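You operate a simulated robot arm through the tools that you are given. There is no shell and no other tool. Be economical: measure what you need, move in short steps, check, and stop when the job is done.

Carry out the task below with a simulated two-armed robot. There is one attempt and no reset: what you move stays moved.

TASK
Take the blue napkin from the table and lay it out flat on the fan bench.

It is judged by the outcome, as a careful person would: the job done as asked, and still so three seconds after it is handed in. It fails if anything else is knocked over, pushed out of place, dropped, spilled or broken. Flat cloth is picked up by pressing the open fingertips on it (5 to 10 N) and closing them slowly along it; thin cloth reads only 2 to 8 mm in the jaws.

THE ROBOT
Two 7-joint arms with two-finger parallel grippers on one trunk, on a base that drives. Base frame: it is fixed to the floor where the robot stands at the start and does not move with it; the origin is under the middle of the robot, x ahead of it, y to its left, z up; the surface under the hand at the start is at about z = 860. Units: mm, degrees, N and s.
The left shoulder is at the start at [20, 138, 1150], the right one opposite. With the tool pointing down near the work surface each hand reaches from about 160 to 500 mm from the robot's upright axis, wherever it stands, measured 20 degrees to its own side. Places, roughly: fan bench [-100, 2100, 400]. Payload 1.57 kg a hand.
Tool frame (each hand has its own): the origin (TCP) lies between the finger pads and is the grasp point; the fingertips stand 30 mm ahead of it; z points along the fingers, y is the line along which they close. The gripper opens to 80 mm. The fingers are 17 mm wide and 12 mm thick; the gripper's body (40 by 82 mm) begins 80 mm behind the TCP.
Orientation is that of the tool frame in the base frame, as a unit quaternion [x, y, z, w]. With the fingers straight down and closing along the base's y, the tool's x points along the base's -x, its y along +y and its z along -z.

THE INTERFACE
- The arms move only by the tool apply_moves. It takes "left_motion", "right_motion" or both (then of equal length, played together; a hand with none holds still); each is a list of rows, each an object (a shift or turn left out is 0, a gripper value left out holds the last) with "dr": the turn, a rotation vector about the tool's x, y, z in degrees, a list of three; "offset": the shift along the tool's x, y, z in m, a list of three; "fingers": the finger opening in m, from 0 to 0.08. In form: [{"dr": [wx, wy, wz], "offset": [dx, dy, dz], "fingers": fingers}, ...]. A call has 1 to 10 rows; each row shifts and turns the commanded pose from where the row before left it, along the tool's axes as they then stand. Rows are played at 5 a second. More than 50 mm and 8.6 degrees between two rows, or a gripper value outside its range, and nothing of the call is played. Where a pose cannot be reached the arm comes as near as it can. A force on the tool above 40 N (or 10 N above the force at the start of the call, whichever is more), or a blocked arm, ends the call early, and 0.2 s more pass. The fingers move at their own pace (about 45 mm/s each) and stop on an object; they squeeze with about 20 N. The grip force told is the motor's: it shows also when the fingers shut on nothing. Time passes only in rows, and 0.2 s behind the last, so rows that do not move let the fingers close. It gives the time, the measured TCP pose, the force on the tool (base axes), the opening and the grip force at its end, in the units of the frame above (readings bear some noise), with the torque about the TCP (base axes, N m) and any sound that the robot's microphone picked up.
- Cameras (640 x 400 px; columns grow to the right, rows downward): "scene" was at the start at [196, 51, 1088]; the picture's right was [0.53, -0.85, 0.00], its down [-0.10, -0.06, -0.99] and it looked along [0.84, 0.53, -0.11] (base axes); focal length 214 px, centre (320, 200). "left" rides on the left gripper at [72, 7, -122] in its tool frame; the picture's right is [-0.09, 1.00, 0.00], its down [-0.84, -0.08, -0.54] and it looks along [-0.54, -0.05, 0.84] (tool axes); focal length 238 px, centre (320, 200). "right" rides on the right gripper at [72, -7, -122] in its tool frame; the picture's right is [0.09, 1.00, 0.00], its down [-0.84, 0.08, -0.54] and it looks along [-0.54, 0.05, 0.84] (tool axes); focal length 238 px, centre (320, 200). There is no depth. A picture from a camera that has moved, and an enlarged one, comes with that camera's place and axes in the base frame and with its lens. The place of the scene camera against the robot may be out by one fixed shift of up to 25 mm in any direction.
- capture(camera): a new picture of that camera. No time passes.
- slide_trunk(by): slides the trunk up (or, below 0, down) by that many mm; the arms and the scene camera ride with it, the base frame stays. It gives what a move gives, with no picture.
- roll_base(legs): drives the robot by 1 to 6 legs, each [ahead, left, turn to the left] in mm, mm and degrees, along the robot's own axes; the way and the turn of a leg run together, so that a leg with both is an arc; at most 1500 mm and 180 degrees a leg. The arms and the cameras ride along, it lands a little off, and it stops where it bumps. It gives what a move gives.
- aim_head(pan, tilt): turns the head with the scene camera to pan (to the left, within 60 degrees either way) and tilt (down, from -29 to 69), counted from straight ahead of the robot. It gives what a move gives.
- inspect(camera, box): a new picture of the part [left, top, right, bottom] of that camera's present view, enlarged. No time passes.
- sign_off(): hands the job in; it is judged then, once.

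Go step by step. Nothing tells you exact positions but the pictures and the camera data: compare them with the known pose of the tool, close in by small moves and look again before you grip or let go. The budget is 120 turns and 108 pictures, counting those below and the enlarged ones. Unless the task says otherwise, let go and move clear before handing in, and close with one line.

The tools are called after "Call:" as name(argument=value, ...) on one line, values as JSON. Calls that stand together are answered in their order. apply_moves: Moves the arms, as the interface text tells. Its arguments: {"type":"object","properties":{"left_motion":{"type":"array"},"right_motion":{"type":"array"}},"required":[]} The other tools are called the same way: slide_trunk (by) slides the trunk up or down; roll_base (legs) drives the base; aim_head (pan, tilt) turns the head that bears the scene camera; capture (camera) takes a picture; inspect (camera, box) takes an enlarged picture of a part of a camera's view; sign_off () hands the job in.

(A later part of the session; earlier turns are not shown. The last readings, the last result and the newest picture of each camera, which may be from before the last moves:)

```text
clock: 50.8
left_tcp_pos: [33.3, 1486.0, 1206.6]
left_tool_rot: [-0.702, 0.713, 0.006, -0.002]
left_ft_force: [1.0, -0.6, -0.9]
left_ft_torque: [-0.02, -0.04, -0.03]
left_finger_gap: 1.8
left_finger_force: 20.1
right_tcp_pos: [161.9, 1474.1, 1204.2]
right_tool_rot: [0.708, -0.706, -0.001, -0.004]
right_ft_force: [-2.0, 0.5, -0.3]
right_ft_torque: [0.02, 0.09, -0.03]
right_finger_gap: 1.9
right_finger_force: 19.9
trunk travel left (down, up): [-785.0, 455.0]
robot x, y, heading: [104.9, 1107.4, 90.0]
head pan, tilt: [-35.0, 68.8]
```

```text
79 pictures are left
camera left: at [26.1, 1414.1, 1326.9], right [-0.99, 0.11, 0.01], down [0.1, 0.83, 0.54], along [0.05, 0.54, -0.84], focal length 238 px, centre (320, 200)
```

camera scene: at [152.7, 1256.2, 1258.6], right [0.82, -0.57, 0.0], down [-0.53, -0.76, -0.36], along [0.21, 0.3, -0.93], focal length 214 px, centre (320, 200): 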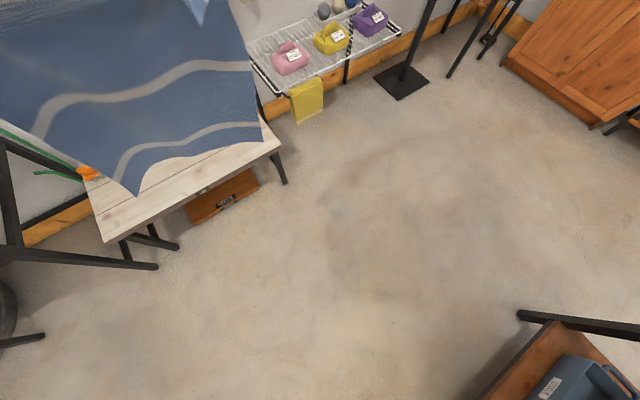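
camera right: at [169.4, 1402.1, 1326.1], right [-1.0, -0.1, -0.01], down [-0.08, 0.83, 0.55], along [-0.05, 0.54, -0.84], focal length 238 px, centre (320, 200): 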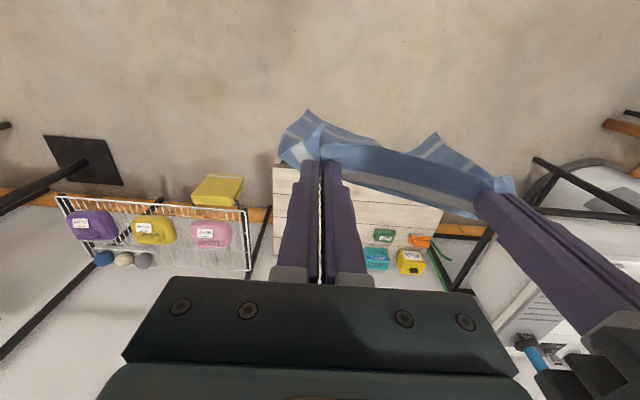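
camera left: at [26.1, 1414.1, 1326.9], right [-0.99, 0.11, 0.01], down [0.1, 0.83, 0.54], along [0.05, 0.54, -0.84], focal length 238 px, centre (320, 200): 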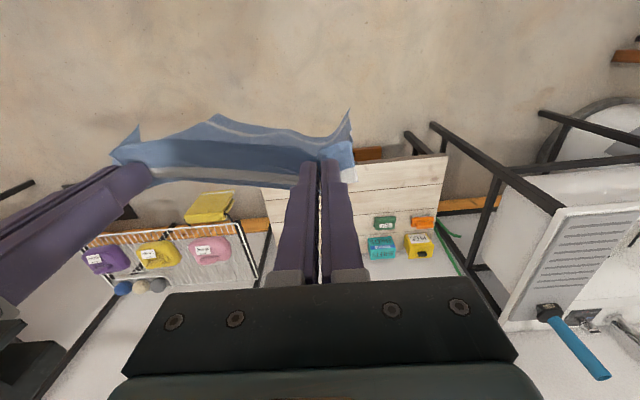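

No base parts show in the view, and the wrist cameras put the bench at front edge y≈1847, x -470..329. The items on it stay at x≤-180, y≥2130, so I'll lay the napkin at x≈-20..220, y≈1900..2140 and close in now with the cloth high.

Call:
roll_base(legs=[[350, 0, 0]])

Call:
roll_base(legs=[[175, 0, 0]])

Call:
aim_head(pan=0, tilt=45)

Call:
capture(camera="scene")

Call:
capture(camera="left")

```text
clock: 53.0
left_tcp_pos: [33.2, 1837.1, 1205.1]
left_tool_rot: [-0.702, 0.712, 0.006, -0.003]
left_ft_force: [1.8, -1.8, 0.2]
left_ft_torque: [-0.02, -0.04, -0.02]
left_finger_gap: 1.6
left_finger_force: 20.1
right_tcp_pos: [161.0, 1826.9, 1204.6]
right_tool_rot: [0.708, -0.706, -0.001, -0.003]
right_ft_force: [-2.4, 0.9, 0.4]
right_ft_torque: [0.02, 0.07, -0.03]
right_finger_gap: 1.5
right_finger_force: 19.9
trunk travel left (down, up): [-785.0, 455.0]
robot x, y, heading: [104.1, 1462.6, 90.4]
head pan, tilt: [-35.0, 68.8]
```

```text
clock: 54.5
left_tcp_pos: [32.8, 2011.7, 1204.2]
left_tool_rot: [-0.702, 0.713, 0.005, -0.004]
left_ft_force: [2.0, 0.3, -0.2]
left_ft_torque: [0.0, -0.07, -0.05]
left_finger_gap: 1.7
left_finger_force: 19.9
right_tcp_pos: [163.1, 1999.8, 1203.9]
right_tool_rot: [0.708, -0.707, 0.0, -0.004]
right_ft_force: [-2.0, 0.5, -0.4]
right_ft_torque: [0.01, 0.09, -0.03]
right_finger_gap: 1.8
right_finger_force: 20.0
trunk travel left (down, up): [-785.0, 455.0]
robot x, y, heading: [100.8, 1637.4, 90.0]
head pan, tilt: [-35.0, 68.8]
```

```text
clock: 55.5
left_tcp_pos: [32.8, 2011.8, 1205.2]
left_tool_rot: [-0.701, 0.713, 0.005, -0.003]
left_ft_force: [1.2, 0.3, 0.0]
left_ft_torque: [-0.04, -0.05, -0.05]
left_finger_gap: 1.7
left_finger_force: 19.4
right_tcp_pos: [163.8, 1999.1, 1205.3]
right_tool_rot: [0.708, -0.706, 0.001, -0.004]
right_ft_force: [-1.3, 1.0, 0.4]
right_ft_torque: [0.02, 0.03, 0.01]
right_finger_gap: 1.8
right_finger_force: 19.9
trunk travel left (down, up): [-785.0, 455.0]
robot x, y, heading: [102.3, 1630.4, 89.9]
head pan, tilt: [0.0, 45.0]
```

```text
78 pictures are left
camera scene: at [120.1, 1816.5, 1287.3], right [1.0, 0.0, 0.0], down [0.0, -0.71, -0.71], along [0.0, 0.71, -0.71], focal length 214 px, centre (320, 200)
```

scene: 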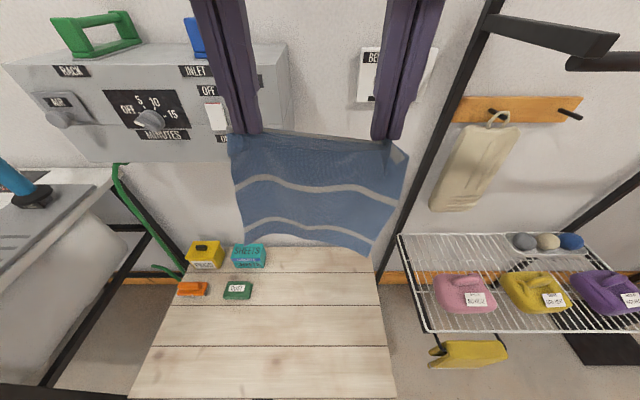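

```text
77 pictures are left
camera left: at [25.8, 1939.2, 1326.7], right [-0.99, 0.11, 0.01], down [0.1, 0.83, 0.54], along [0.05, 0.54, -0.84], focal length 238 px, centre (320, 200)
```

left: 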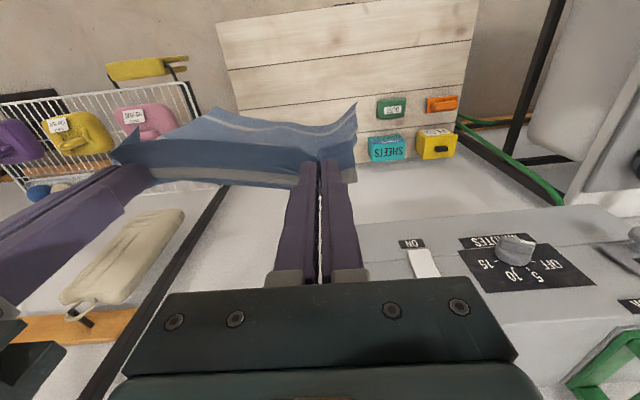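

The bench below the cloth is empty, and the wall box sits farther back (y≈2280). I'll lower the trunk in two stages.

Call:
slide_trunk(by=-300)

Call:
slide_trunk(by=-190)

Call:
capture(camera="scene")

Call:
capture(camera="left")

```text
clock: 58.5
left_tcp_pos: [31.6, 2010.9, 905.2]
left_tool_rot: [-0.702, 0.713, 0.005, -0.003]
left_ft_force: [1.4, -0.6, -0.2]
left_ft_torque: [0.01, -0.06, -0.01]
left_finger_gap: 1.7
left_finger_force: 20.4
right_tcp_pos: [162.6, 1999.7, 904.4]
right_tool_rot: [0.708, -0.706, 0.0, -0.004]
right_ft_force: [-0.8, 0.3, -0.3]
right_ft_torque: [0.03, 0.06, -0.04]
right_finger_gap: 1.7
right_finger_force: 19.7
trunk travel left (down, up): [-485.0, 755.0]
robot x, y, heading: [101.4, 1630.9, 90.0]
head pan, tilt: [0.0, 45.0]
```

```text
clock: 60.6
left_tcp_pos: [33.0, 2012.7, 714.7]
left_tool_rot: [-0.702, 0.713, 0.005, -0.003]
left_ft_force: [1.2, -0.7, -0.3]
left_ft_torque: [-0.01, -0.03, -0.04]
left_finger_gap: 1.8
left_finger_force: 20.0
right_tcp_pos: [162.7, 1999.4, 715.1]
right_tool_rot: [0.707, -0.707, 0.001, -0.003]
right_ft_force: [-1.2, -0.3, 0.1]
right_ft_torque: [-0.03, 0.06, -0.04]
right_finger_gap: 1.5
right_finger_force: 20.2
trunk travel left (down, up): [-295.0, 945.0]
robot x, y, heading: [102.8, 1628.4, 89.8]
head pan, tilt: [0.0, 45.0]
```

```text
76 pictures are left
camera scene: at [120.0, 1816.6, 797.4], right [1.0, 0.0, 0.0], down [0.0, -0.71, -0.71], along [0.0, 0.71, -0.71], focal length 214 px, centre (320, 200)
```

scene: 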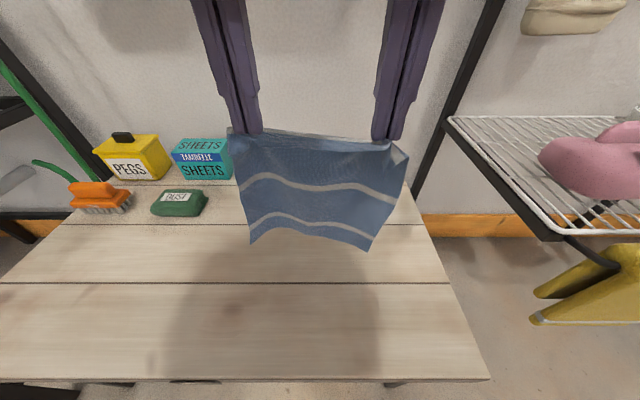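

```text
75 pictures are left
camera left: at [25.8, 1939.2, 836.8], right [-0.99, 0.11, 0.01], down [0.1, 0.83, 0.54], along [0.05, 0.54, -0.84], focal length 238 px, centre (320, 200)
```

left: 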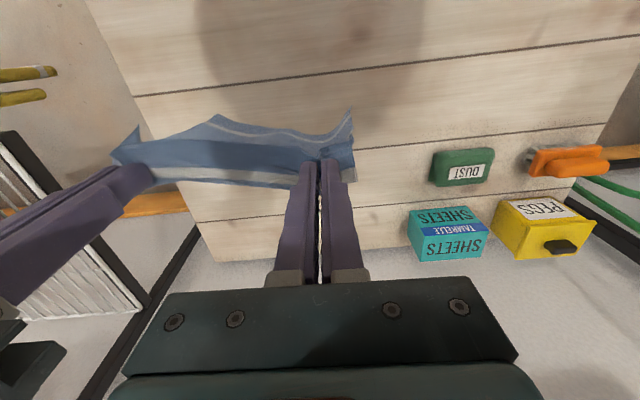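

The cloth bottom hangs at z≈485 over the bare boards, with about 100 mm to the boxes. I'll extend the hands to y≈2112, level them with each other, and lower near touching.

Call:
apply_moves(left_motion=[{"offset": [-0.02, 0, 0]}, {"offset": [-0.02, 0, 0]}, {"offset": [-0.02, 0, 0]}, {"offset": [-0.02, 0, 0]}, {"offset": [-0.02, 0, 0]}, {}], right_motion=[{"offset": [-0.0226, 0, 0]}, {"offset": [-0.0226, 0, 0]}, {"offset": [-0.0226, 0, 0]}, {"offset": [-0.0226, 0, 0]}, {"offset": [-0.0226, 0, 0]}, {}])

Call:
slide_trunk(by=-65)

Call:
capture(camera="scene")

```text
clock: 62.0
left_tcp_pos: [31.3, 2097.3, 716.4]
left_tool_rot: [-0.701, 0.713, 0.006, -0.002]
left_ft_force: [5.4, 0.5, -1.2]
left_ft_torque: [0.02, -0.16, 0.01]
left_finger_gap: 1.6
left_finger_force: 20.3
left hand out of reach, approached as far as the arm can: row 5
right_tcp_pos: [164.3, 2094.8, 713.7]
right_tool_rot: [0.709, -0.705, -0.001, -0.004]
right_ft_force: [-5.3, 0.3, 0.2]
right_ft_torque: [-0.02, 0.19, -0.03]
right_finger_gap: 1.9
right_finger_force: 19.8
right hand out of reach, approached as far as the arm can: row 5
trunk travel left (down, up): [-295.0, 945.0]
robot x, y, heading: [98.5, 1630.4, 89.8]
head pan, tilt: [0.0, 45.0]
```

```text
clock: 63.0
left_tcp_pos: [30.2, 2098.5, 650.4]
left_tool_rot: [-0.701, 0.713, 0.006, -0.003]
left_ft_force: [8.2, -1.1, -1.0]
left_ft_torque: [0.0, -0.23, 0.01]
left_finger_gap: 1.7
left_finger_force: 19.4
right_tcp_pos: [164.6, 2095.7, 649.1]
right_tool_rot: [0.708, -0.706, 0.0, -0.004]
right_ft_force: [-7.6, 0.6, -0.2]
right_ft_torque: [-0.03, 0.26, -0.07]
right_finger_gap: 1.7
right_finger_force: 19.4
trunk travel left (down, up): [-230.0, 1010.0]
robot x, y, heading: [101.8, 1633.6, 89.9]
head pan, tilt: [0.0, 45.0]
```

```text
74 pictures are left
camera scene: at [120.0, 1816.7, 732.4], right [1.0, 0.0, 0.0], down [0.0, -0.71, -0.71], along [0.0, 0.71, -0.71], focal length 214 px, centre (320, 200)
```

scene: 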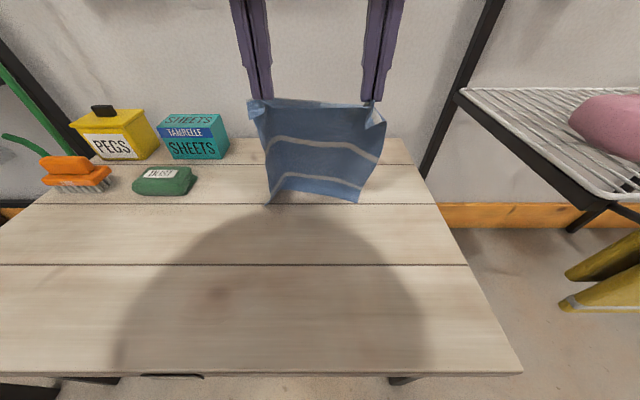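

I'll nudge the base 40 mm closer and relax the tension a little. Then I'll start laying the cloth, drawing the hands back as they lower.

Call:
roll_base(legs=[[40, 0, 0]])

Call:
apply_moves(left_motion=[{"offset": [0.006, -0.002, 0.004]}, {"offset": [0.006, 0, 0.006]}, {"offset": [0.008, 0, 0.008]}, {"offset": [0.01, 0, 0.01]}, {"offset": [0.01, 0, 0.01]}, {"offset": [0.01, 0, 0.01]}], right_motion=[{"offset": [0.006, 0.002, 0.004]}, {"offset": [0.006, 0, 0.006]}, {"offset": [0.008, 0, 0.008]}, {"offset": [0.01, 0, 0.01]}, {"offset": [0.01, 0, 0.01]}, {"offset": [0.01, 0, 0.01]}])

Call:
capture(camera="scene")

```text
clock: 63.9
left_tcp_pos: [31.1, 2135.8, 650.8]
left_tool_rot: [-0.702, 0.712, 0.006, -0.003]
left_ft_force: [6.7, 0.1, -0.2]
left_ft_torque: [-0.02, -0.26, 0.0]
left_finger_gap: 1.7
left_finger_force: 20.2
right_tcp_pos: [165.9, 2134.8, 647.6]
right_tool_rot: [0.708, -0.706, 0.001, -0.004]
right_ft_force: [-7.6, 0.0, 0.4]
right_ft_torque: [0.0, 0.33, -0.03]
right_finger_gap: 1.9
right_finger_force: 20.2
trunk travel left (down, up): [-230.0, 1010.0]
robot x, y, heading: [101.5, 1673.5, 89.9]
head pan, tilt: [0.0, 45.0]
```

```text
clock: 65.3
left_tcp_pos: [31.6, 2086.5, 602.1]
left_tool_rot: [-0.701, 0.713, 0.005, -0.004]
left_ft_force: [4.4, 0.3, 0.1]
left_ft_torque: [0.01, -0.12, 0.01]
left_finger_gap: 1.8
left_finger_force: 20.7
right_tcp_pos: [164.2, 2083.3, 600.1]
right_tool_rot: [0.707, -0.707, 0.001, -0.003]
right_ft_force: [-3.9, 0.1, -0.6]
right_ft_torque: [0.0, 0.15, -0.06]
right_finger_gap: 1.8
right_finger_force: 20.0
trunk travel left (down, up): [-230.0, 1010.0]
robot x, y, heading: [101.4, 1666.9, 89.7]
head pan, tilt: [0.0, 45.0]
```

```text
73 pictures are left
camera scene: at [120.1, 1855.3, 732.3], right [1.0, 0.0, 0.0], down [0.0, -0.71, -0.71], along [0.0, 0.71, -0.71], focal length 214 px, centre (320, 200)
```

scene: 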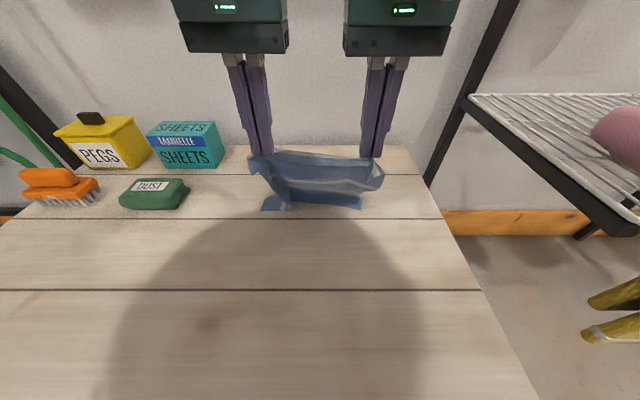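

Call:
inspect(camera="scene", box=[220, 120, 420, 245])

Call:
capture(camera="left")

```text
3.20 times, centred on (320, 182) of scene
camera zoom: at [120.1, 1855.3, 732.3], right [1.0, 0.0, 0.0], down [0.0, -0.71, -0.71], along [0.0, 0.71, -0.71], focal length 686 px, centre (320, 256)
```

zoom: 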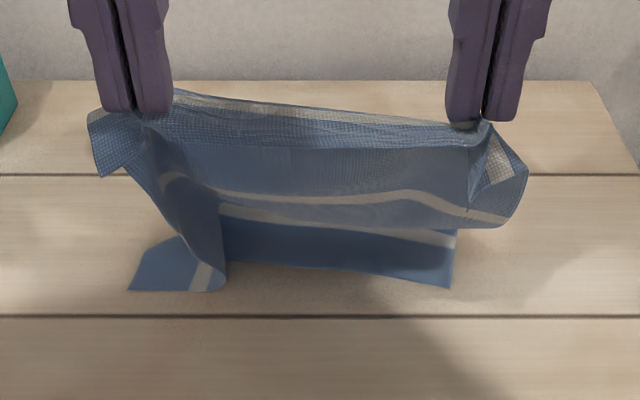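

```text
71 pictures are left
camera left: at [23.8, 2014.5, 723.8], right [-0.99, 0.11, 0.01], down [0.1, 0.83, 0.54], along [0.05, 0.54, -0.84], focal length 238 px, centre (320, 200)
```

left: 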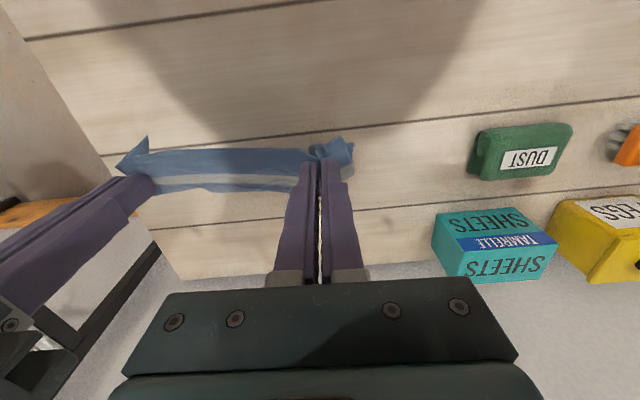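

The bottom edge sits at y≈2150 and the middle bows toward me, so there is slack. Pulling the hands back at constant height should straighten it.

Call:
apply_moves(left_motion=[{"offset": [0.01, -0.001, 0]}, {"offset": [0.012, 0, 0]}, {"offset": [0.012, 0, 0]}, {"offset": [0.012, 0, 0]}, {"offset": [0.012, 0, 0]}, {"offset": [0.01, 0, 0]}, {}], right_motion=[{"offset": [0.01, 0.001, 0]}, {"offset": [0.012, 0, 0]}, {"offset": [0.012, 0, 0]}, {"offset": [0.012, 0, 0]}, {"offset": [0.012, 0, 0]}, {"offset": [0.01, 0, 0]}, {}])

Call:
inspect(camera="scene", box=[180, 100, 460, 275])

```text
clock: 66.9
left_tcp_pos: [32.4, 2019.5, 602.2]
left_tool_rot: [-0.701, 0.713, 0.005, -0.003]
left_ft_force: [3.0, -0.8, 0.5]
left_ft_torque: [0.02, -0.07, -0.01]
left_finger_gap: 1.9
left_finger_force: 19.8
right_tcp_pos: [162.8, 2016.3, 600.0]
right_tool_rot: [0.708, -0.707, 0.0, -0.004]
right_ft_force: [-2.7, 0.7, 0.0]
right_ft_torque: [0.0, 0.06, -0.01]
right_finger_gap: 1.9
right_finger_force: 19.6
trunk travel left (down, up): [-230.0, 1010.0]
robot x, y, heading: [104.5, 1672.7, 90.1]
head pan, tilt: [0.0, 45.0]
```

```text
2.29 times, centred on (320, 188) of scene
camera zoom: at [120.1, 1856.2, 732.4], right [1.0, 0.0, 0.0], down [0.0, -0.71, -0.71], along [0.0, 0.71, -0.71], focal length 490 px, centre (320, 229)
```

zoom: 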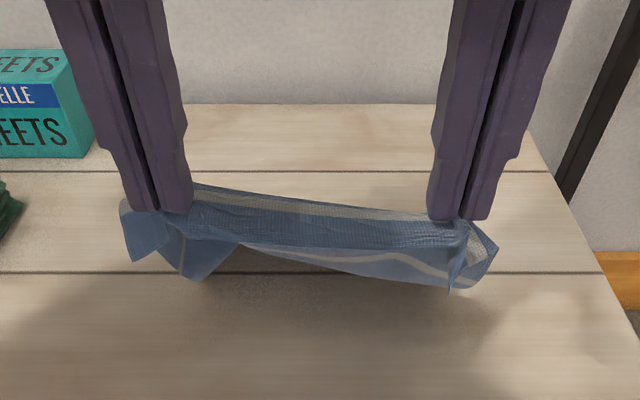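

Call:
capture(camera="left")

Call:
capture(camera="right")

```text
69 pictures are left
camera left: at [24.4, 1947.5, 724.0], right [-0.99, 0.11, 0.01], down [0.1, 0.83, 0.54], along [0.05, 0.54, -0.84], focal length 238 px, centre (320, 200)
```

left: 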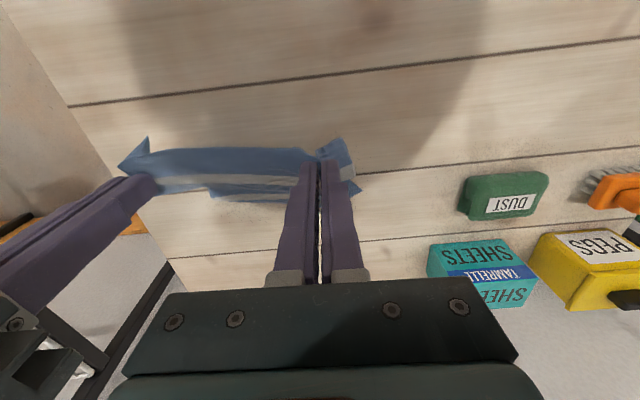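

```text
68 pictures are left
camera right: at [169.4, 1944.1, 721.3], right [-1.0, -0.09, -0.01], down [-0.08, 0.83, 0.55], along [-0.05, 0.54, -0.84], focal length 238 px, centre (320, 200)
```

right: 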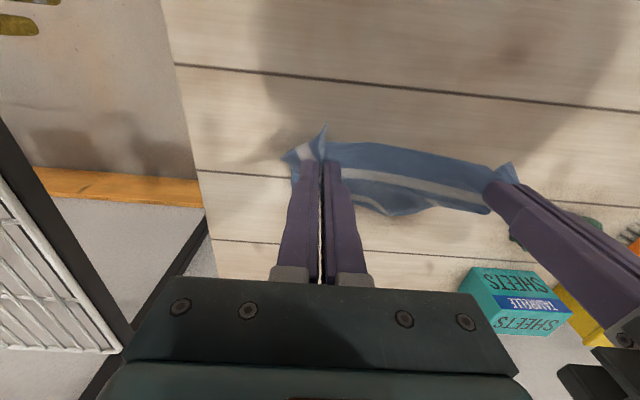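

The cloth now slants straight back from the hands to the edge resting near y≈2150. I'll continue along an arc, down and back.

Call:
apply_moves(left_motion=[{"offset": [0.011, 0, 0.011]}, {"offset": [0.011, 0, 0.011]}, {"offset": [0.011, 0, 0.012]}, {"offset": [0.008, 0, 0.011]}, {"offset": [0.008, 0, 0.012]}, {"offset": [0.007, 0, 0.012]}, {"offset": [0.007, 0, 0.012]}, {}], right_motion=[{"offset": [0.011, 0, 0.011]}, {"offset": [0.011, 0, 0.011]}, {"offset": [0.011, 0, 0.012]}, {"offset": [0.008, 0, 0.011]}, {"offset": [0.008, 0, 0.012]}, {"offset": [0.007, 0, 0.012]}, {"offset": [0.007, 0, 0.012]}, {}])

Call:
capture(camera="scene")

Call:
capture(camera="right")

Call:
capture(camera="left")

```text
clock: 68.7
left_tcp_pos: [29.5, 1958.8, 520.8]
left_tool_rot: [-0.701, 0.713, 0.006, -0.001]
left_ft_force: [6.2, 0.3, -1.1]
left_ft_torque: [0.01, -0.21, 0.0]
left_finger_gap: 1.8
left_finger_force: 19.7
right_tcp_pos: [163.7, 1954.5, 518.7]
right_tool_rot: [0.707, -0.707, 0.0, -0.004]
right_ft_force: [-6.4, 0.2, 0.1]
right_ft_torque: [0.0, 0.22, -0.03]
right_finger_gap: 1.7
right_finger_force: 19.9
trunk travel left (down, up): [-230.0, 1010.0]
robot x, y, heading: [102.8, 1671.0, 90.0]
head pan, tilt: [0.0, 45.0]
```

```text
67 pictures are left
camera scene: at [120.0, 1856.3, 732.4], right [1.0, 0.0, 0.0], down [0.0, -0.71, -0.71], along [0.0, 0.71, -0.71], focal length 214 px, centre (320, 200)
```

scene: 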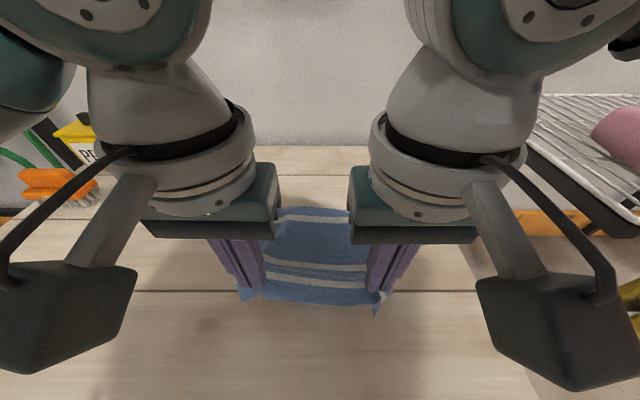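

```text
66 pictures are left
camera right: at [170.2, 1881.9, 640.4], right [-1.0, -0.09, 0.0], down [-0.08, 0.83, 0.55], along [-0.05, 0.54, -0.84], focal length 238 px, centre (320, 200)
```

right: 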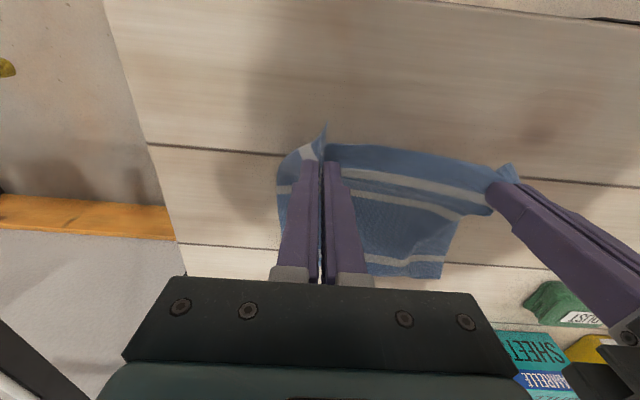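

```text
65 pictures are left
camera left: at [22.3, 1885.3, 642.3], right [-0.99, 0.11, 0.01], down [0.1, 0.83, 0.54], along [0.05, 0.54, -0.84], focal length 238 px, centre (320, 200)
```

left: 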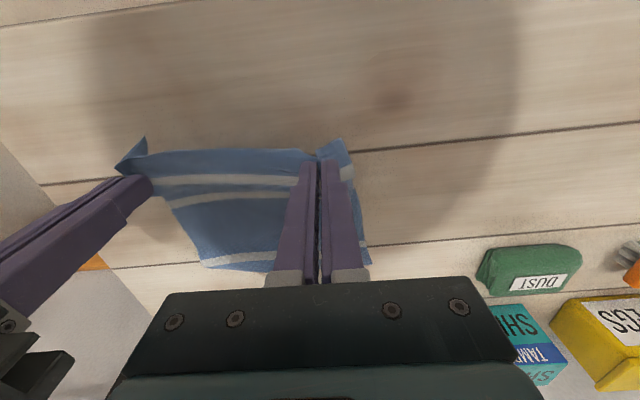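

All three stripes show, trailing straight, with the far edge at y≈2145 and x≈-46..215. I'll lower the near edge to the bench.

Call:
apply_moves(left_motion=[{"offset": [0.005, 0, 0.012]}, {"offset": [0.004, 0, 0.013]}, {"offset": [0.003, 0, 0.013]}, {"offset": [0.003, 0, 0.014]}, {"offset": [0.002, 0, 0.014]}, {"offset": [0.001, 0, 0.012]}, {}], right_motion=[{"offset": [0.005, 0, 0.012]}, {"offset": [0.004, 0, 0.013]}, {"offset": [0.003, 0, 0.013]}, {"offset": [0.003, 0, 0.014]}, {"offset": [0.002, 0, 0.014]}, {"offset": [0.001, 0, 0.012]}, {}])

Call:
capture(camera="right")

Call:
capture(camera="left")

```text
clock: 70.1
left_tcp_pos: [30.5, 1941.9, 451.8]
left_tool_rot: [-0.701, 0.713, 0.005, 0.0]
left_ft_force: [1.4, -1.7, 13.2]
left_ft_torque: [-0.13, -0.07, -0.02]
left_finger_gap: 1.3
left_finger_force: 20.1
right_tcp_pos: [161.6, 1940.7, 452.0]
right_tool_rot: [0.707, -0.707, -0.005, -0.005]
right_ft_force: [-0.3, -0.1, 15.9]
right_ft_torque: [-0.06, 0.02, -0.01]
right_finger_gap: 1.7
right_finger_force: 20.1
trunk travel left (down, up): [-230.0, 1010.0]
robot x, y, heading: [102.4, 1671.0, 90.2]
head pan, tilt: [0.0, 45.0]
stopped in row 6 (right hand): the force on the tool passed its limit at 58 N (the readings are from after the stop); the commanded pose is now the measured one
```

```text
64 pictures are left
camera right: at [169.2, 1866.9, 572.3], right [-1.0, -0.09, 0.0], down [-0.08, 0.83, 0.55], along [-0.05, 0.55, -0.83], focal length 238 px, centre (320, 200)
```

right: 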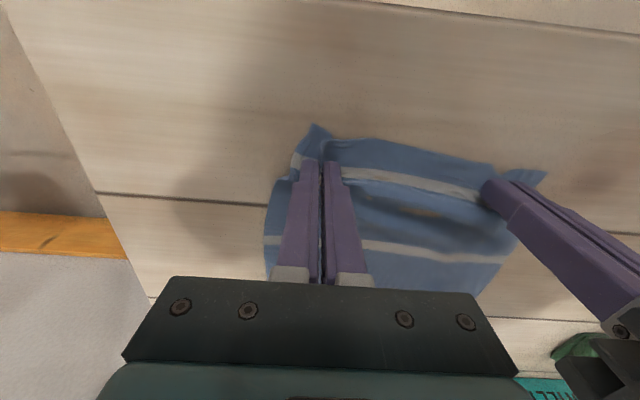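

```text
63 pictures are left
camera left: at [22.5, 1869.9, 573.0], right [-0.99, 0.11, 0.01], down [0.1, 0.83, 0.55], along [0.05, 0.55, -0.84], focal length 238 px, centre (320, 200)
```

left: 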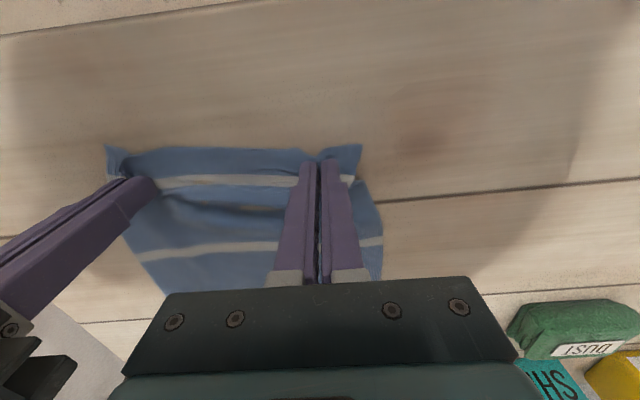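

The bench top is at about z 421 and both tips are down. There is some slack, so I'll ease up 2 mm, pull back about 15 mm and spread slightly.

Call:
apply_moves(left_motion=[{"offset": [0, 0, -0.003]}, {"offset": [0.004, 0.001, 0]}, {"offset": [0.004, 0.001, 0]}, {"offset": [0.004, 0.001, 0]}, {"offset": [0.004, 0.001, 0]}, {}], right_motion=[{"offset": [0, 0, -0.003]}, {"offset": [0.004, -0.001, 0]}, {"offset": [0.004, -0.001, 0]}, {"offset": [0.004, -0.001, 0]}, {"offset": [0.004, -0.001, 0]}, {}])

Call:
capture(camera="right")

Call:
capture(camera="left")

```text
clock: 71.5
left_tcp_pos: [26.4, 1925.0, 452.9]
left_tool_rot: [-0.701, 0.714, 0.004, -0.001]
left_ft_force: [16.3, -0.1, -0.8]
left_ft_torque: [-0.01, -0.48, 0.03]
left_finger_gap: 1.7
left_finger_force: 20.3
right_tcp_pos: [165.3, 1923.1, 451.5]
right_tool_rot: [0.708, -0.707, -0.003, -0.003]
right_ft_force: [-16.1, 0.6, 1.7]
right_ft_torque: [0.02, 0.51, -0.14]
right_finger_gap: 2.0
right_finger_force: 20.3
trunk travel left (down, up): [-230.0, 1010.0]
robot x, y, heading: [102.0, 1674.0, 90.1]
head pan, tilt: [0.0, 45.0]
```

```text
62 pictures are left
camera right: at [172.8, 1849.3, 573.8], right [-1.0, -0.09, 0.0], down [-0.08, 0.83, 0.55], along [-0.05, 0.55, -0.84], focal length 238 px, centre (320, 200)
```

right: 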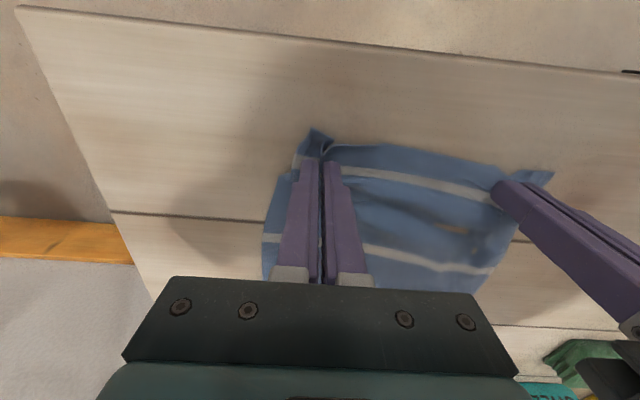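

```text
61 pictures are left
camera left: at [17.8, 1852.6, 574.8], right [-0.99, 0.11, 0.01], down [0.1, 0.83, 0.55], along [0.05, 0.54, -0.84], focal length 238 px, centre (320, 200)
```

left: 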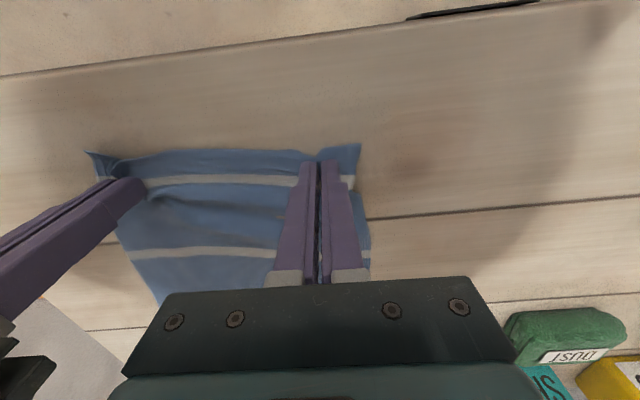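

Call:
apply_moves(left_motion=[{"offset": [0.004, -0.001, 0]}, {"offset": [0.004, -0.0005, 0]}, {"offset": [0.004, 0, 0]}, {}], right_motion=[{"offset": [0.004, 0.001, 0]}, {"offset": [0.004, 0.0005, 0]}, {"offset": [0.004, 0, 0]}, {}])

Call:
capture(camera="right")

Call:
capture(camera="left")

```text
clock: 72.5
left_tcp_pos: [27.1, 1913.1, 453.3]
left_tool_rot: [-0.701, 0.713, 0.005, -0.001]
left_ft_force: [14.1, -1.1, -1.0]
left_ft_torque: [0.01, -0.41, 0.03]
left_finger_gap: 1.6
left_finger_force: 20.1
right_tcp_pos: [164.5, 1910.2, 453.2]
right_tool_rot: [0.708, -0.706, -0.003, -0.003]
right_ft_force: [-14.3, 1.0, 2.0]
right_ft_torque: [0.05, 0.46, -0.12]
right_finger_gap: 1.9
right_finger_force: 19.9
trunk travel left (down, up): [-230.0, 1010.0]
robot x, y, heading: [105.7, 1673.8, 89.9]
head pan, tilt: [0.0, 45.0]
```

```text
60 pictures are left
camera right: at [171.7, 1837.4, 573.6], right [-1.0, -0.09, 0.0], down [-0.08, 0.83, 0.55], along [-0.05, 0.55, -0.84], focal length 238 px, centre (320, 200)
```

right: 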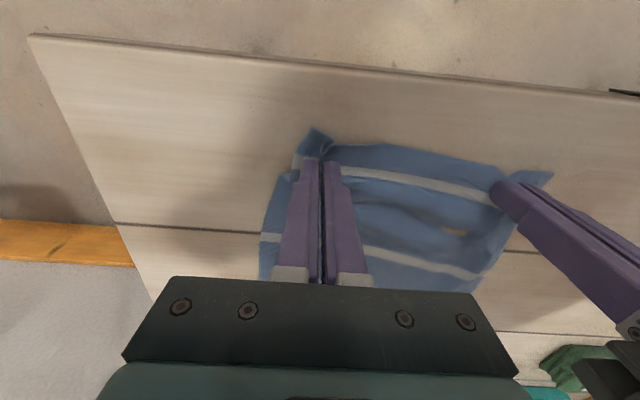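

```text
59 pictures are left
camera left: at [18.6, 1840.9, 574.4], right [-0.99, 0.11, 0.01], down [0.1, 0.83, 0.55], along [0.05, 0.54, -0.84], focal length 238 px, centre (320, 200)
```

left: 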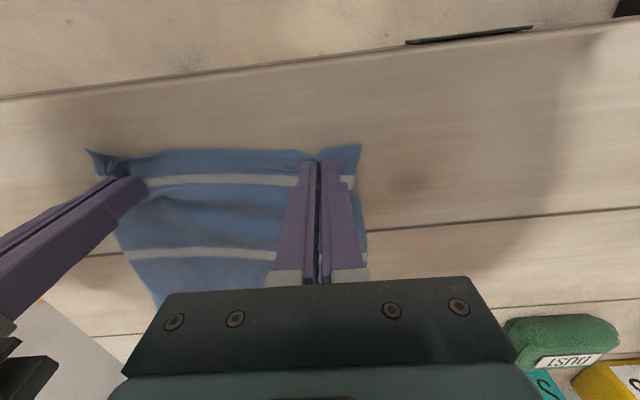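

The cloth is drawn out. Next I'll press the tips lightly and open the fingers slowly so the pinched folds spread out.

Call:
apply_moves(left_motion=[{"offset": [0, 0, 0.002]}, {"offset": [0, 0, 0.001]}, {}], right_motion=[{"offset": [0, 0, 0.002]}, {"offset": [0, 0, 0.001]}, {}])

```text
clock: 73.4
left_tcp_pos: [28.2, 1914.0, 451.0]
left_tool_rot: [-0.701, 0.714, 0.004, 0.002]
left_ft_force: [3.0, -2.8, 17.6]
left_ft_torque: [-0.21, -0.15, 0.0]
left_finger_gap: 1.6
left_finger_force: 20.6
right_tcp_pos: [162.5, 1911.5, 451.1]
right_tool_rot: [0.708, -0.706, -0.006, -0.002]
right_ft_force: [-3.0, -1.9, 16.9]
right_ft_torque: [-0.01, 0.13, -0.02]
right_finger_gap: 1.7
right_finger_force: 20.0
trunk travel left (down, up): [-230.0, 1010.0]
robot x, y, heading: [100.4, 1670.2, 89.9]
head pan, tilt: [0.0, 45.0]
stopped in row 3 (right hand): the force on the tool passed its limit at 41 N (the readings are from after the stop); the commanded pose is now the measured one
```

Call:
apply_moves(left_motion=[{"offset": [0, 0, -0.0005]}, {"fingers": 0.006}, {"fingers": 0.011}, {"fingers": 0.016}, {"fingers": 0.021}, {"fingers": 0.026}, {"fingers": 0.031}, {"fingers": 0.036}, {"fingers": 0.041}, {}], right_motion=[{"offset": [0, 0, -0.0005]}, {"fingers": 0.006}, {"fingers": 0.011}, {"fingers": 0.016}, {"fingers": 0.021}, {"fingers": 0.026}, {"fingers": 0.031}, {"fingers": 0.036}, {"fingers": 0.041}, {}])

Call:
capture(camera="right")

Call:
capture(camera="left")

```text
clock: 75.6
left_tcp_pos: [23.4, 1915.1, 451.7]
left_tool_rot: [-0.701, 0.713, 0.008, 0.0]
left_ft_force: [-3.2, 0.2, 14.6]
left_ft_torque: [-0.09, -0.22, -0.05]
left_finger_gap: 37.8
left_finger_force: 0.0
right_tcp_pos: [159.8, 1912.6, 450.4]
right_tool_rot: [0.708, -0.706, -0.006, -0.003]
right_ft_force: [-5.0, -0.5, 19.6]
right_ft_torque: [0.06, -0.29, 0.02]
right_finger_gap: 35.0
right_finger_force: 0.0
trunk travel left (down, up): [-230.0, 1010.0]
robot x, y, heading: [101.9, 1672.4, 90.1]
head pan, tilt: [0.0, 45.0]
```

```text
58 pictures are left
camera right: at [168.2, 1839.9, 572.0], right [-1.0, -0.09, 0.0], down [-0.08, 0.83, 0.55], along [-0.05, 0.55, -0.83], focal length 238 px, centre (320, 200)
```

right: 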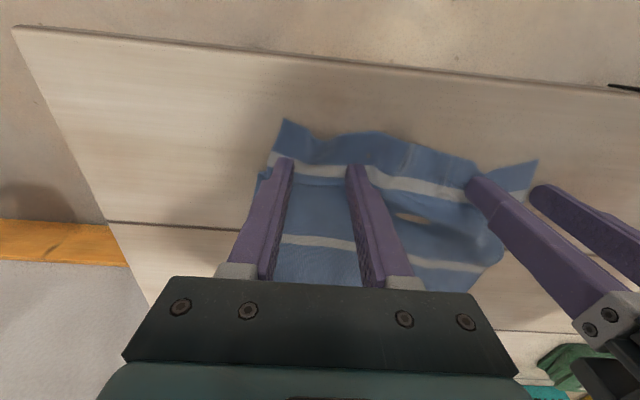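

```text
57 pictures are left
camera left: at [15.7, 1842.9, 573.2], right [-0.99, 0.11, 0.01], down [0.1, 0.83, 0.55], along [0.05, 0.55, -0.84], focal length 238 px, centre (320, 200)
```

left: 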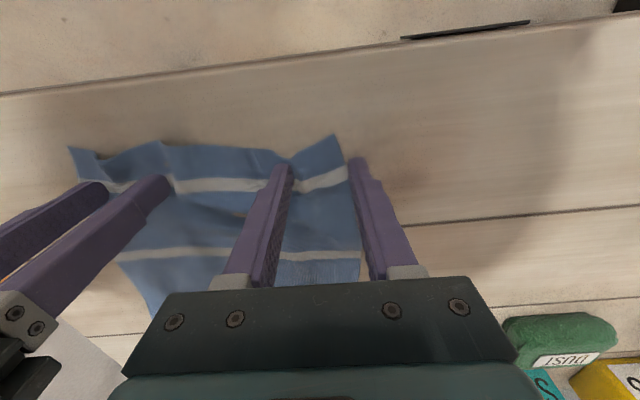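

The folds opened, but the middle bulges. I'll spread the hands apart while still pressing, to smooth it.

Call:
apply_moves(left_motion=[{"offset": [0, 0.003, 0]}, {"offset": [0, 0.003, 0]}, {"offset": [0, 0.003, 0]}, {"offset": [0, 0.003, 0]}, {}], right_motion=[{"offset": [0, -0.003, 0]}, {"offset": [0, -0.003, 0]}, {"offset": [0, -0.003, 0]}, {"offset": [0, -0.003, 0]}, {}])

Call:
capture(camera="right")

Call:
capture(camera="left")

```text
clock: 76.8
left_tcp_pos: [14.0, 1914.9, 451.5]
left_tool_rot: [-0.701, 0.714, 0.007, -0.001]
left_ft_force: [3.6, -1.2, 10.5]
left_ft_torque: [-0.07, -0.39, -0.04]
left_finger_gap: 44.1
left_finger_force: 1.6
right_tcp_pos: [174.6, 1913.1, 450.9]
right_tool_rot: [0.708, -0.706, -0.005, -0.003]
right_ft_force: [-6.8, -1.3, 28.3]
right_ft_torque: [0.03, -0.37, 0.07]
right_finger_gap: 34.7
right_finger_force: 0.0
trunk travel left (down, up): [-230.0, 1010.0]
robot x, y, heading: [102.6, 1670.3, 90.1]
head pan, tilt: [0.0, 45.0]
```

```text
56 pictures are left
camera right: at [181.8, 1840.1, 571.9], right [-1.0, -0.09, 0.0], down [-0.08, 0.83, 0.55], along [-0.05, 0.55, -0.83], focal length 238 px, centre (320, 200)
```

right: 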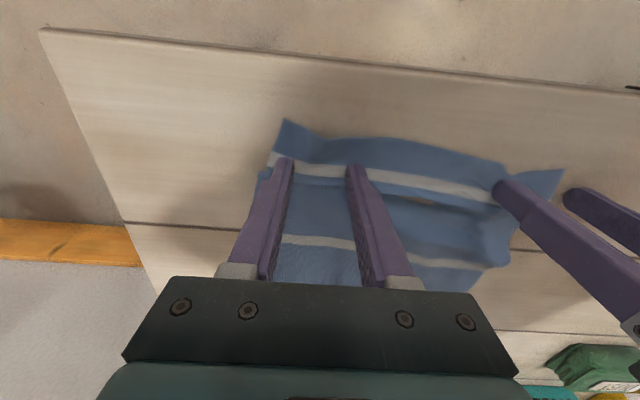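

```text
55 pictures are left
camera left: at [5.6, 1842.8, 573.2], right [-0.99, 0.11, 0.01], down [0.1, 0.83, 0.55], along [0.05, 0.55, -0.84], focal length 238 px, centre (320, 200)
```

left: 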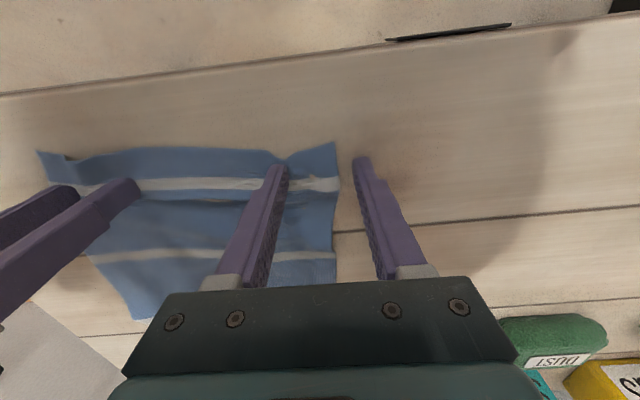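

Much flatter. I'll spread it a bit more, then lift the hands clear and look from above.

Call:
apply_moves(left_motion=[{"offset": [0, 0.003, 0]}, {"offset": [0, 0.003, 0]}, {}, {"offset": [0, 0, -0.004]}, {"offset": [0, 0, -0.02]}, {"offset": [0, 0, -0.03]}], right_motion=[{"offset": [0, -0.003, 0]}, {"offset": [0, -0.003, 0]}, {}, {"offset": [0, 0, -0.004]}, {"offset": [0, 0, -0.02]}, {"offset": [0, 0, -0.03]}])

Call:
slide_trunk(by=120)

Call:
capture(camera="right")

Call:
capture(camera="left")

```text
clock: 78.2
left_tcp_pos: [7.6, 1914.8, 504.6]
left_tool_rot: [-0.702, 0.712, 0.007, -0.001]
left_ft_force: [-0.2, -0.8, -0.7]
left_ft_torque: [-0.01, -0.01, 0.03]
left_finger_gap: 41.3
left_finger_force: 0.0
right_tcp_pos: [181.4, 1911.5, 505.4]
right_tool_rot: [0.708, -0.706, -0.003, -0.003]
right_ft_force: [-0.2, -0.2, -1.0]
right_ft_torque: [-0.02, 0.0, 0.02]
right_finger_gap: 41.2
right_finger_force: 0.0
trunk travel left (down, up): [-230.0, 1010.0]
robot x, y, heading: [100.7, 1670.9, 90.0]
head pan, tilt: [0.0, 45.0]
```

```text
clock: 79.7
left_tcp_pos: [8.6, 1913.9, 624.9]
left_tool_rot: [-0.702, 0.713, 0.005, 0.0]
left_ft_force: [0.4, 0.2, 0.1]
left_ft_torque: [-0.03, 0.02, 0.01]
left_finger_gap: 41.1
left_finger_force: 0.1
right_tcp_pos: [181.6, 1910.0, 624.9]
right_tool_rot: [0.708, -0.706, -0.003, -0.003]
right_ft_force: [-0.6, 0.5, -0.2]
right_ft_torque: [-0.01, 0.0, -0.01]
right_finger_gap: 40.8
right_finger_force: 0.1
trunk travel left (down, up): [-350.0, 890.0]
robot x, y, heading: [102.3, 1671.7, 90.1]
head pan, tilt: [0.0, 45.0]
```

```text
54 pictures are left
camera right: at [189.3, 1837.4, 745.8], right [-1.0, -0.09, 0.0], down [-0.08, 0.83, 0.55], along [-0.05, 0.55, -0.84], focal length 238 px, centre (320, 200)
```

right: 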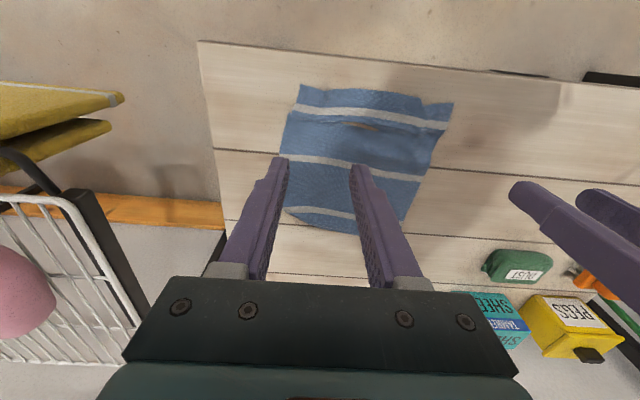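

```text
53 pictures are left
camera left: at [1.4, 1840.5, 746.2], right [-0.99, 0.11, 0.01], down [0.1, 0.83, 0.55], along [0.05, 0.55, -0.84], focal length 238 px, centre (320, 200)
```

left: 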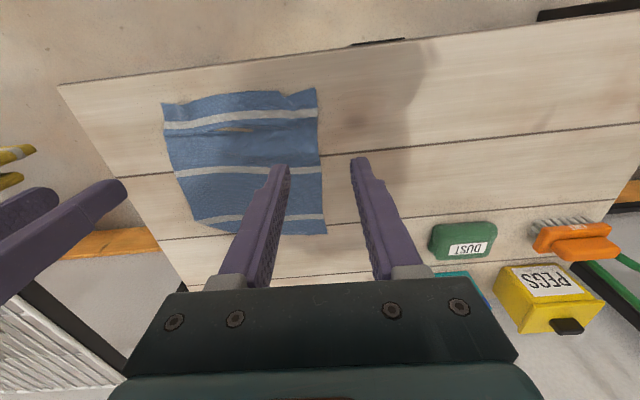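

The napkin looks spread out with all stripes visible. I'll back away and check with the scene camera.

Call:
roll_base(legs=[[-300, 0, 0]])

Call:
slide_trunk(by=300)

Call:
aim_head(pan=0, tilt=50)

Call:
capture(camera="scene")

Call:
capture(camera="left")

```text
clock: 81.8
left_tcp_pos: [9.3, 1612.9, 622.8]
left_tool_rot: [-0.701, 0.713, 0.006, 0.0]
left_ft_force: [0.2, 0.5, -0.9]
left_ft_torque: [0.02, -0.01, -0.01]
left_finger_gap: 41.1
left_finger_force: 0.1
right_tcp_pos: [181.4, 1610.6, 624.5]
right_tool_rot: [0.708, -0.706, -0.003, -0.003]
right_ft_force: [-0.9, 0.7, -0.4]
right_ft_torque: [-0.02, 0.0, 0.03]
right_finger_gap: 41.0
right_finger_force: 0.0
trunk travel left (down, up): [-350.0, 890.0]
robot x, y, heading: [102.4, 1375.7, 90.2]
head pan, tilt: [0.0, 45.0]
```

```text
clock: 84.8
left_tcp_pos: [9.3, 1613.7, 924.6]
left_tool_rot: [-0.701, 0.713, 0.006, -0.001]
left_ft_force: [-1.0, 0.4, -0.3]
left_ft_torque: [0.01, 0.01, -0.03]
left_finger_gap: 41.1
left_finger_force: 0.1
right_tcp_pos: [182.3, 1611.1, 925.2]
right_tool_rot: [0.707, -0.707, -0.003, -0.004]
right_ft_force: [0.3, -0.4, 0.0]
right_ft_torque: [-0.03, 0.02, 0.02]
right_finger_gap: 41.0
right_finger_force: 0.0
trunk travel left (down, up): [-650.0, 590.0]
robot x, y, heading: [100.7, 1374.1, 90.3]
head pan, tilt: [0.0, 45.0]
```

```text
clock: 85.4
left_tcp_pos: [10.6, 1612.9, 924.5]
left_tool_rot: [-0.702, 0.712, 0.005, -0.001]
left_ft_force: [-0.8, 0.0, 0.1]
left_ft_torque: [0.01, 0.0, -0.01]
left_finger_gap: 41.2
left_finger_force: 0.0
right_tcp_pos: [181.5, 1611.3, 925.4]
right_tool_rot: [0.707, -0.707, -0.004, -0.004]
right_ft_force: [0.0, -1.1, -0.6]
right_ft_torque: [0.01, -0.01, -0.01]
right_finger_gap: 41.2
right_finger_force: 0.2
trunk travel left (down, up): [-650.0, 590.0]
robot x, y, heading: [102.5, 1376.7, 90.1]
head pan, tilt: [0.0, 50.0]
```

```text
52 pictures are left
camera scene: at [120.1, 1552.2, 1145.5], right [1.0, 0.0, 0.0], down [0.0, -0.77, -0.64], along [0.0, 0.64, -0.77], focal length 214 px, centre (320, 200)
```

scene: 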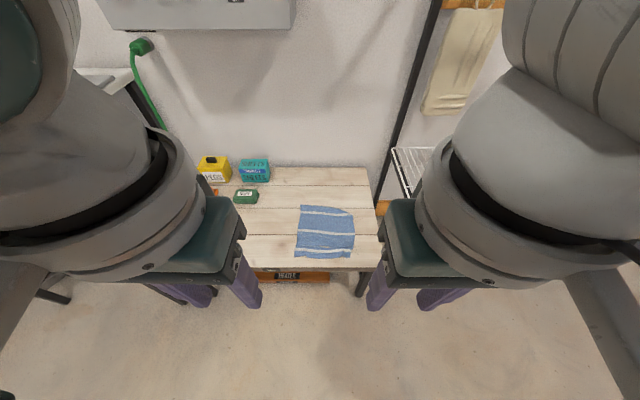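

```text
51 pictures are left
camera left: at [1.4, 1541.4, 1046.3], right [-0.99, 0.11, 0.01], down [0.1, 0.83, 0.55], along [0.05, 0.55, -0.84], focal length 238 px, centre (320, 200)
```

left: 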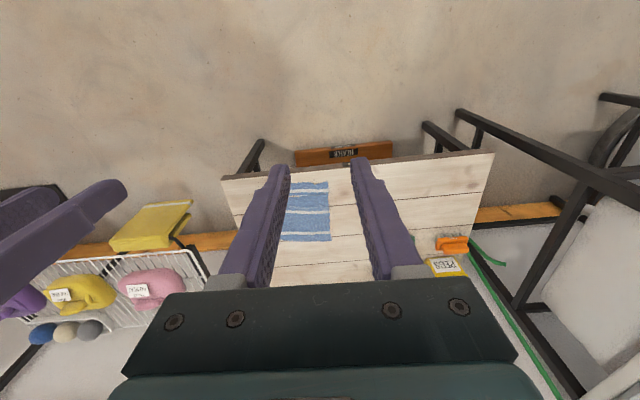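

Call:
inspect(camera="scene", box=[240, 170, 400, 270])

```text
4.00 times, centred on (320, 220) of scene
camera zoom: at [120.1, 1552.2, 1145.5], right [1.0, 0.0, 0.0], down [0.0, -0.77, -0.64], along [0.0, 0.64, -0.77], focal length 858 px, centre (320, 120)
```

zoom: 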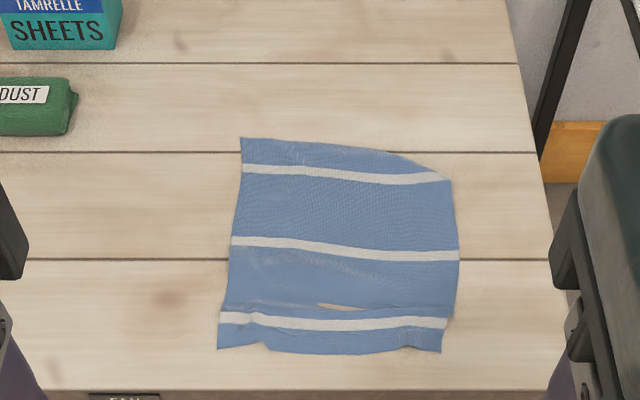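

The napkin is nearly flat, but the far right corner seems tucked under, with a small ripple near the front stripe. I'll look closer.

Call:
inspect(camera="scene", box=[288, 196, 368, 266])

Call:
roll_base(legs=[[300, -60, 0]])

Call:
capture(camera="left")

Call:
capture(camera="scene")

```text
5.71 times, centred on (328, 231) of scene
camera zoom: at [120.1, 1552.2, 1145.5], right [1.0, 0.0, 0.0], down [0.0, -0.77, -0.64], along [0.0, 0.64, -0.77], focal length 1226 px, centre (274, 23)
```

zoom: 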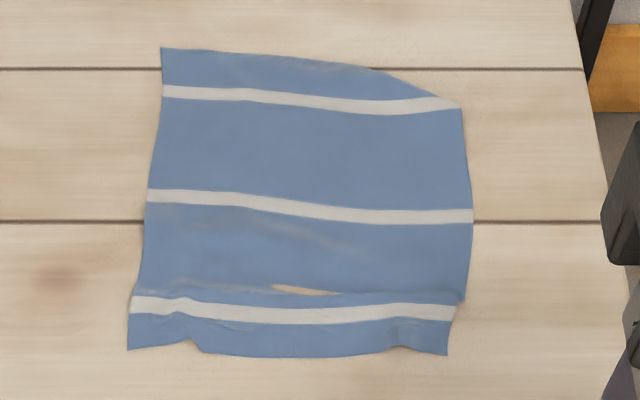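

```text
clock: 87.5
left_tcp_pos: [68.3, 1913.3, 924.4]
left_tool_rot: [-0.702, 0.712, 0.005, -0.001]
left_ft_force: [-0.4, 0.4, 0.0]
left_ft_torque: [0.01, -0.02, -0.06]
left_finger_gap: 41.0
left_finger_force: 0.1
right_tcp_pos: [242.0, 1910.8, 924.4]
right_tool_rot: [0.708, -0.706, -0.003, -0.003]
right_ft_force: [-0.5, -0.3, 0.0]
right_ft_torque: [-0.03, 0.0, 0.0]
right_finger_gap: 41.2
right_finger_force: 0.1
trunk travel left (down, up): [-650.0, 590.0]
robot x, y, heading: [163.2, 1678.1, 90.2]
head pan, tilt: [0.0, 50.0]
```

```text
48 pictures are left
camera left: at [61.1, 1840.6, 1046.3], right [-0.99, 0.11, 0.01], down [0.1, 0.83, 0.55], along [0.05, 0.55, -0.84], focal length 238 px, centre (320, 200)
```

left: 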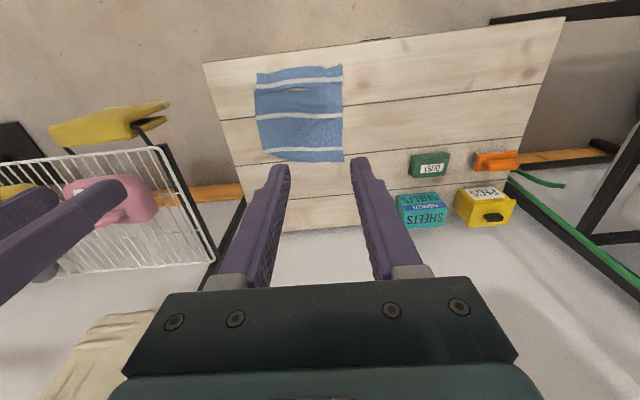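

```text
47 pictures are left
camera scene: at [179.7, 1851.5, 1145.5], right [1.0, 0.0, 0.0], down [0.0, -0.77, -0.64], along [0.0, 0.64, -0.77], focal length 214 px, centre (320, 200)
```

scene: 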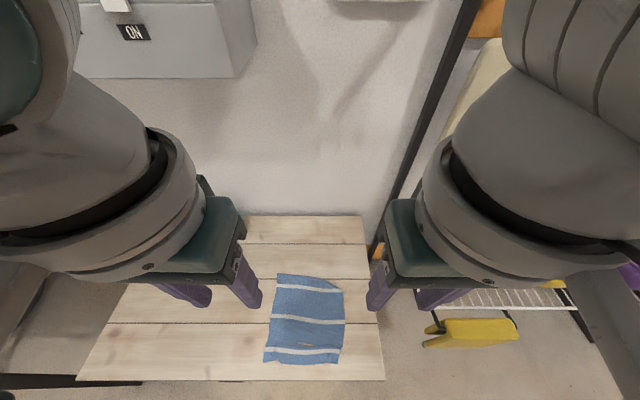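

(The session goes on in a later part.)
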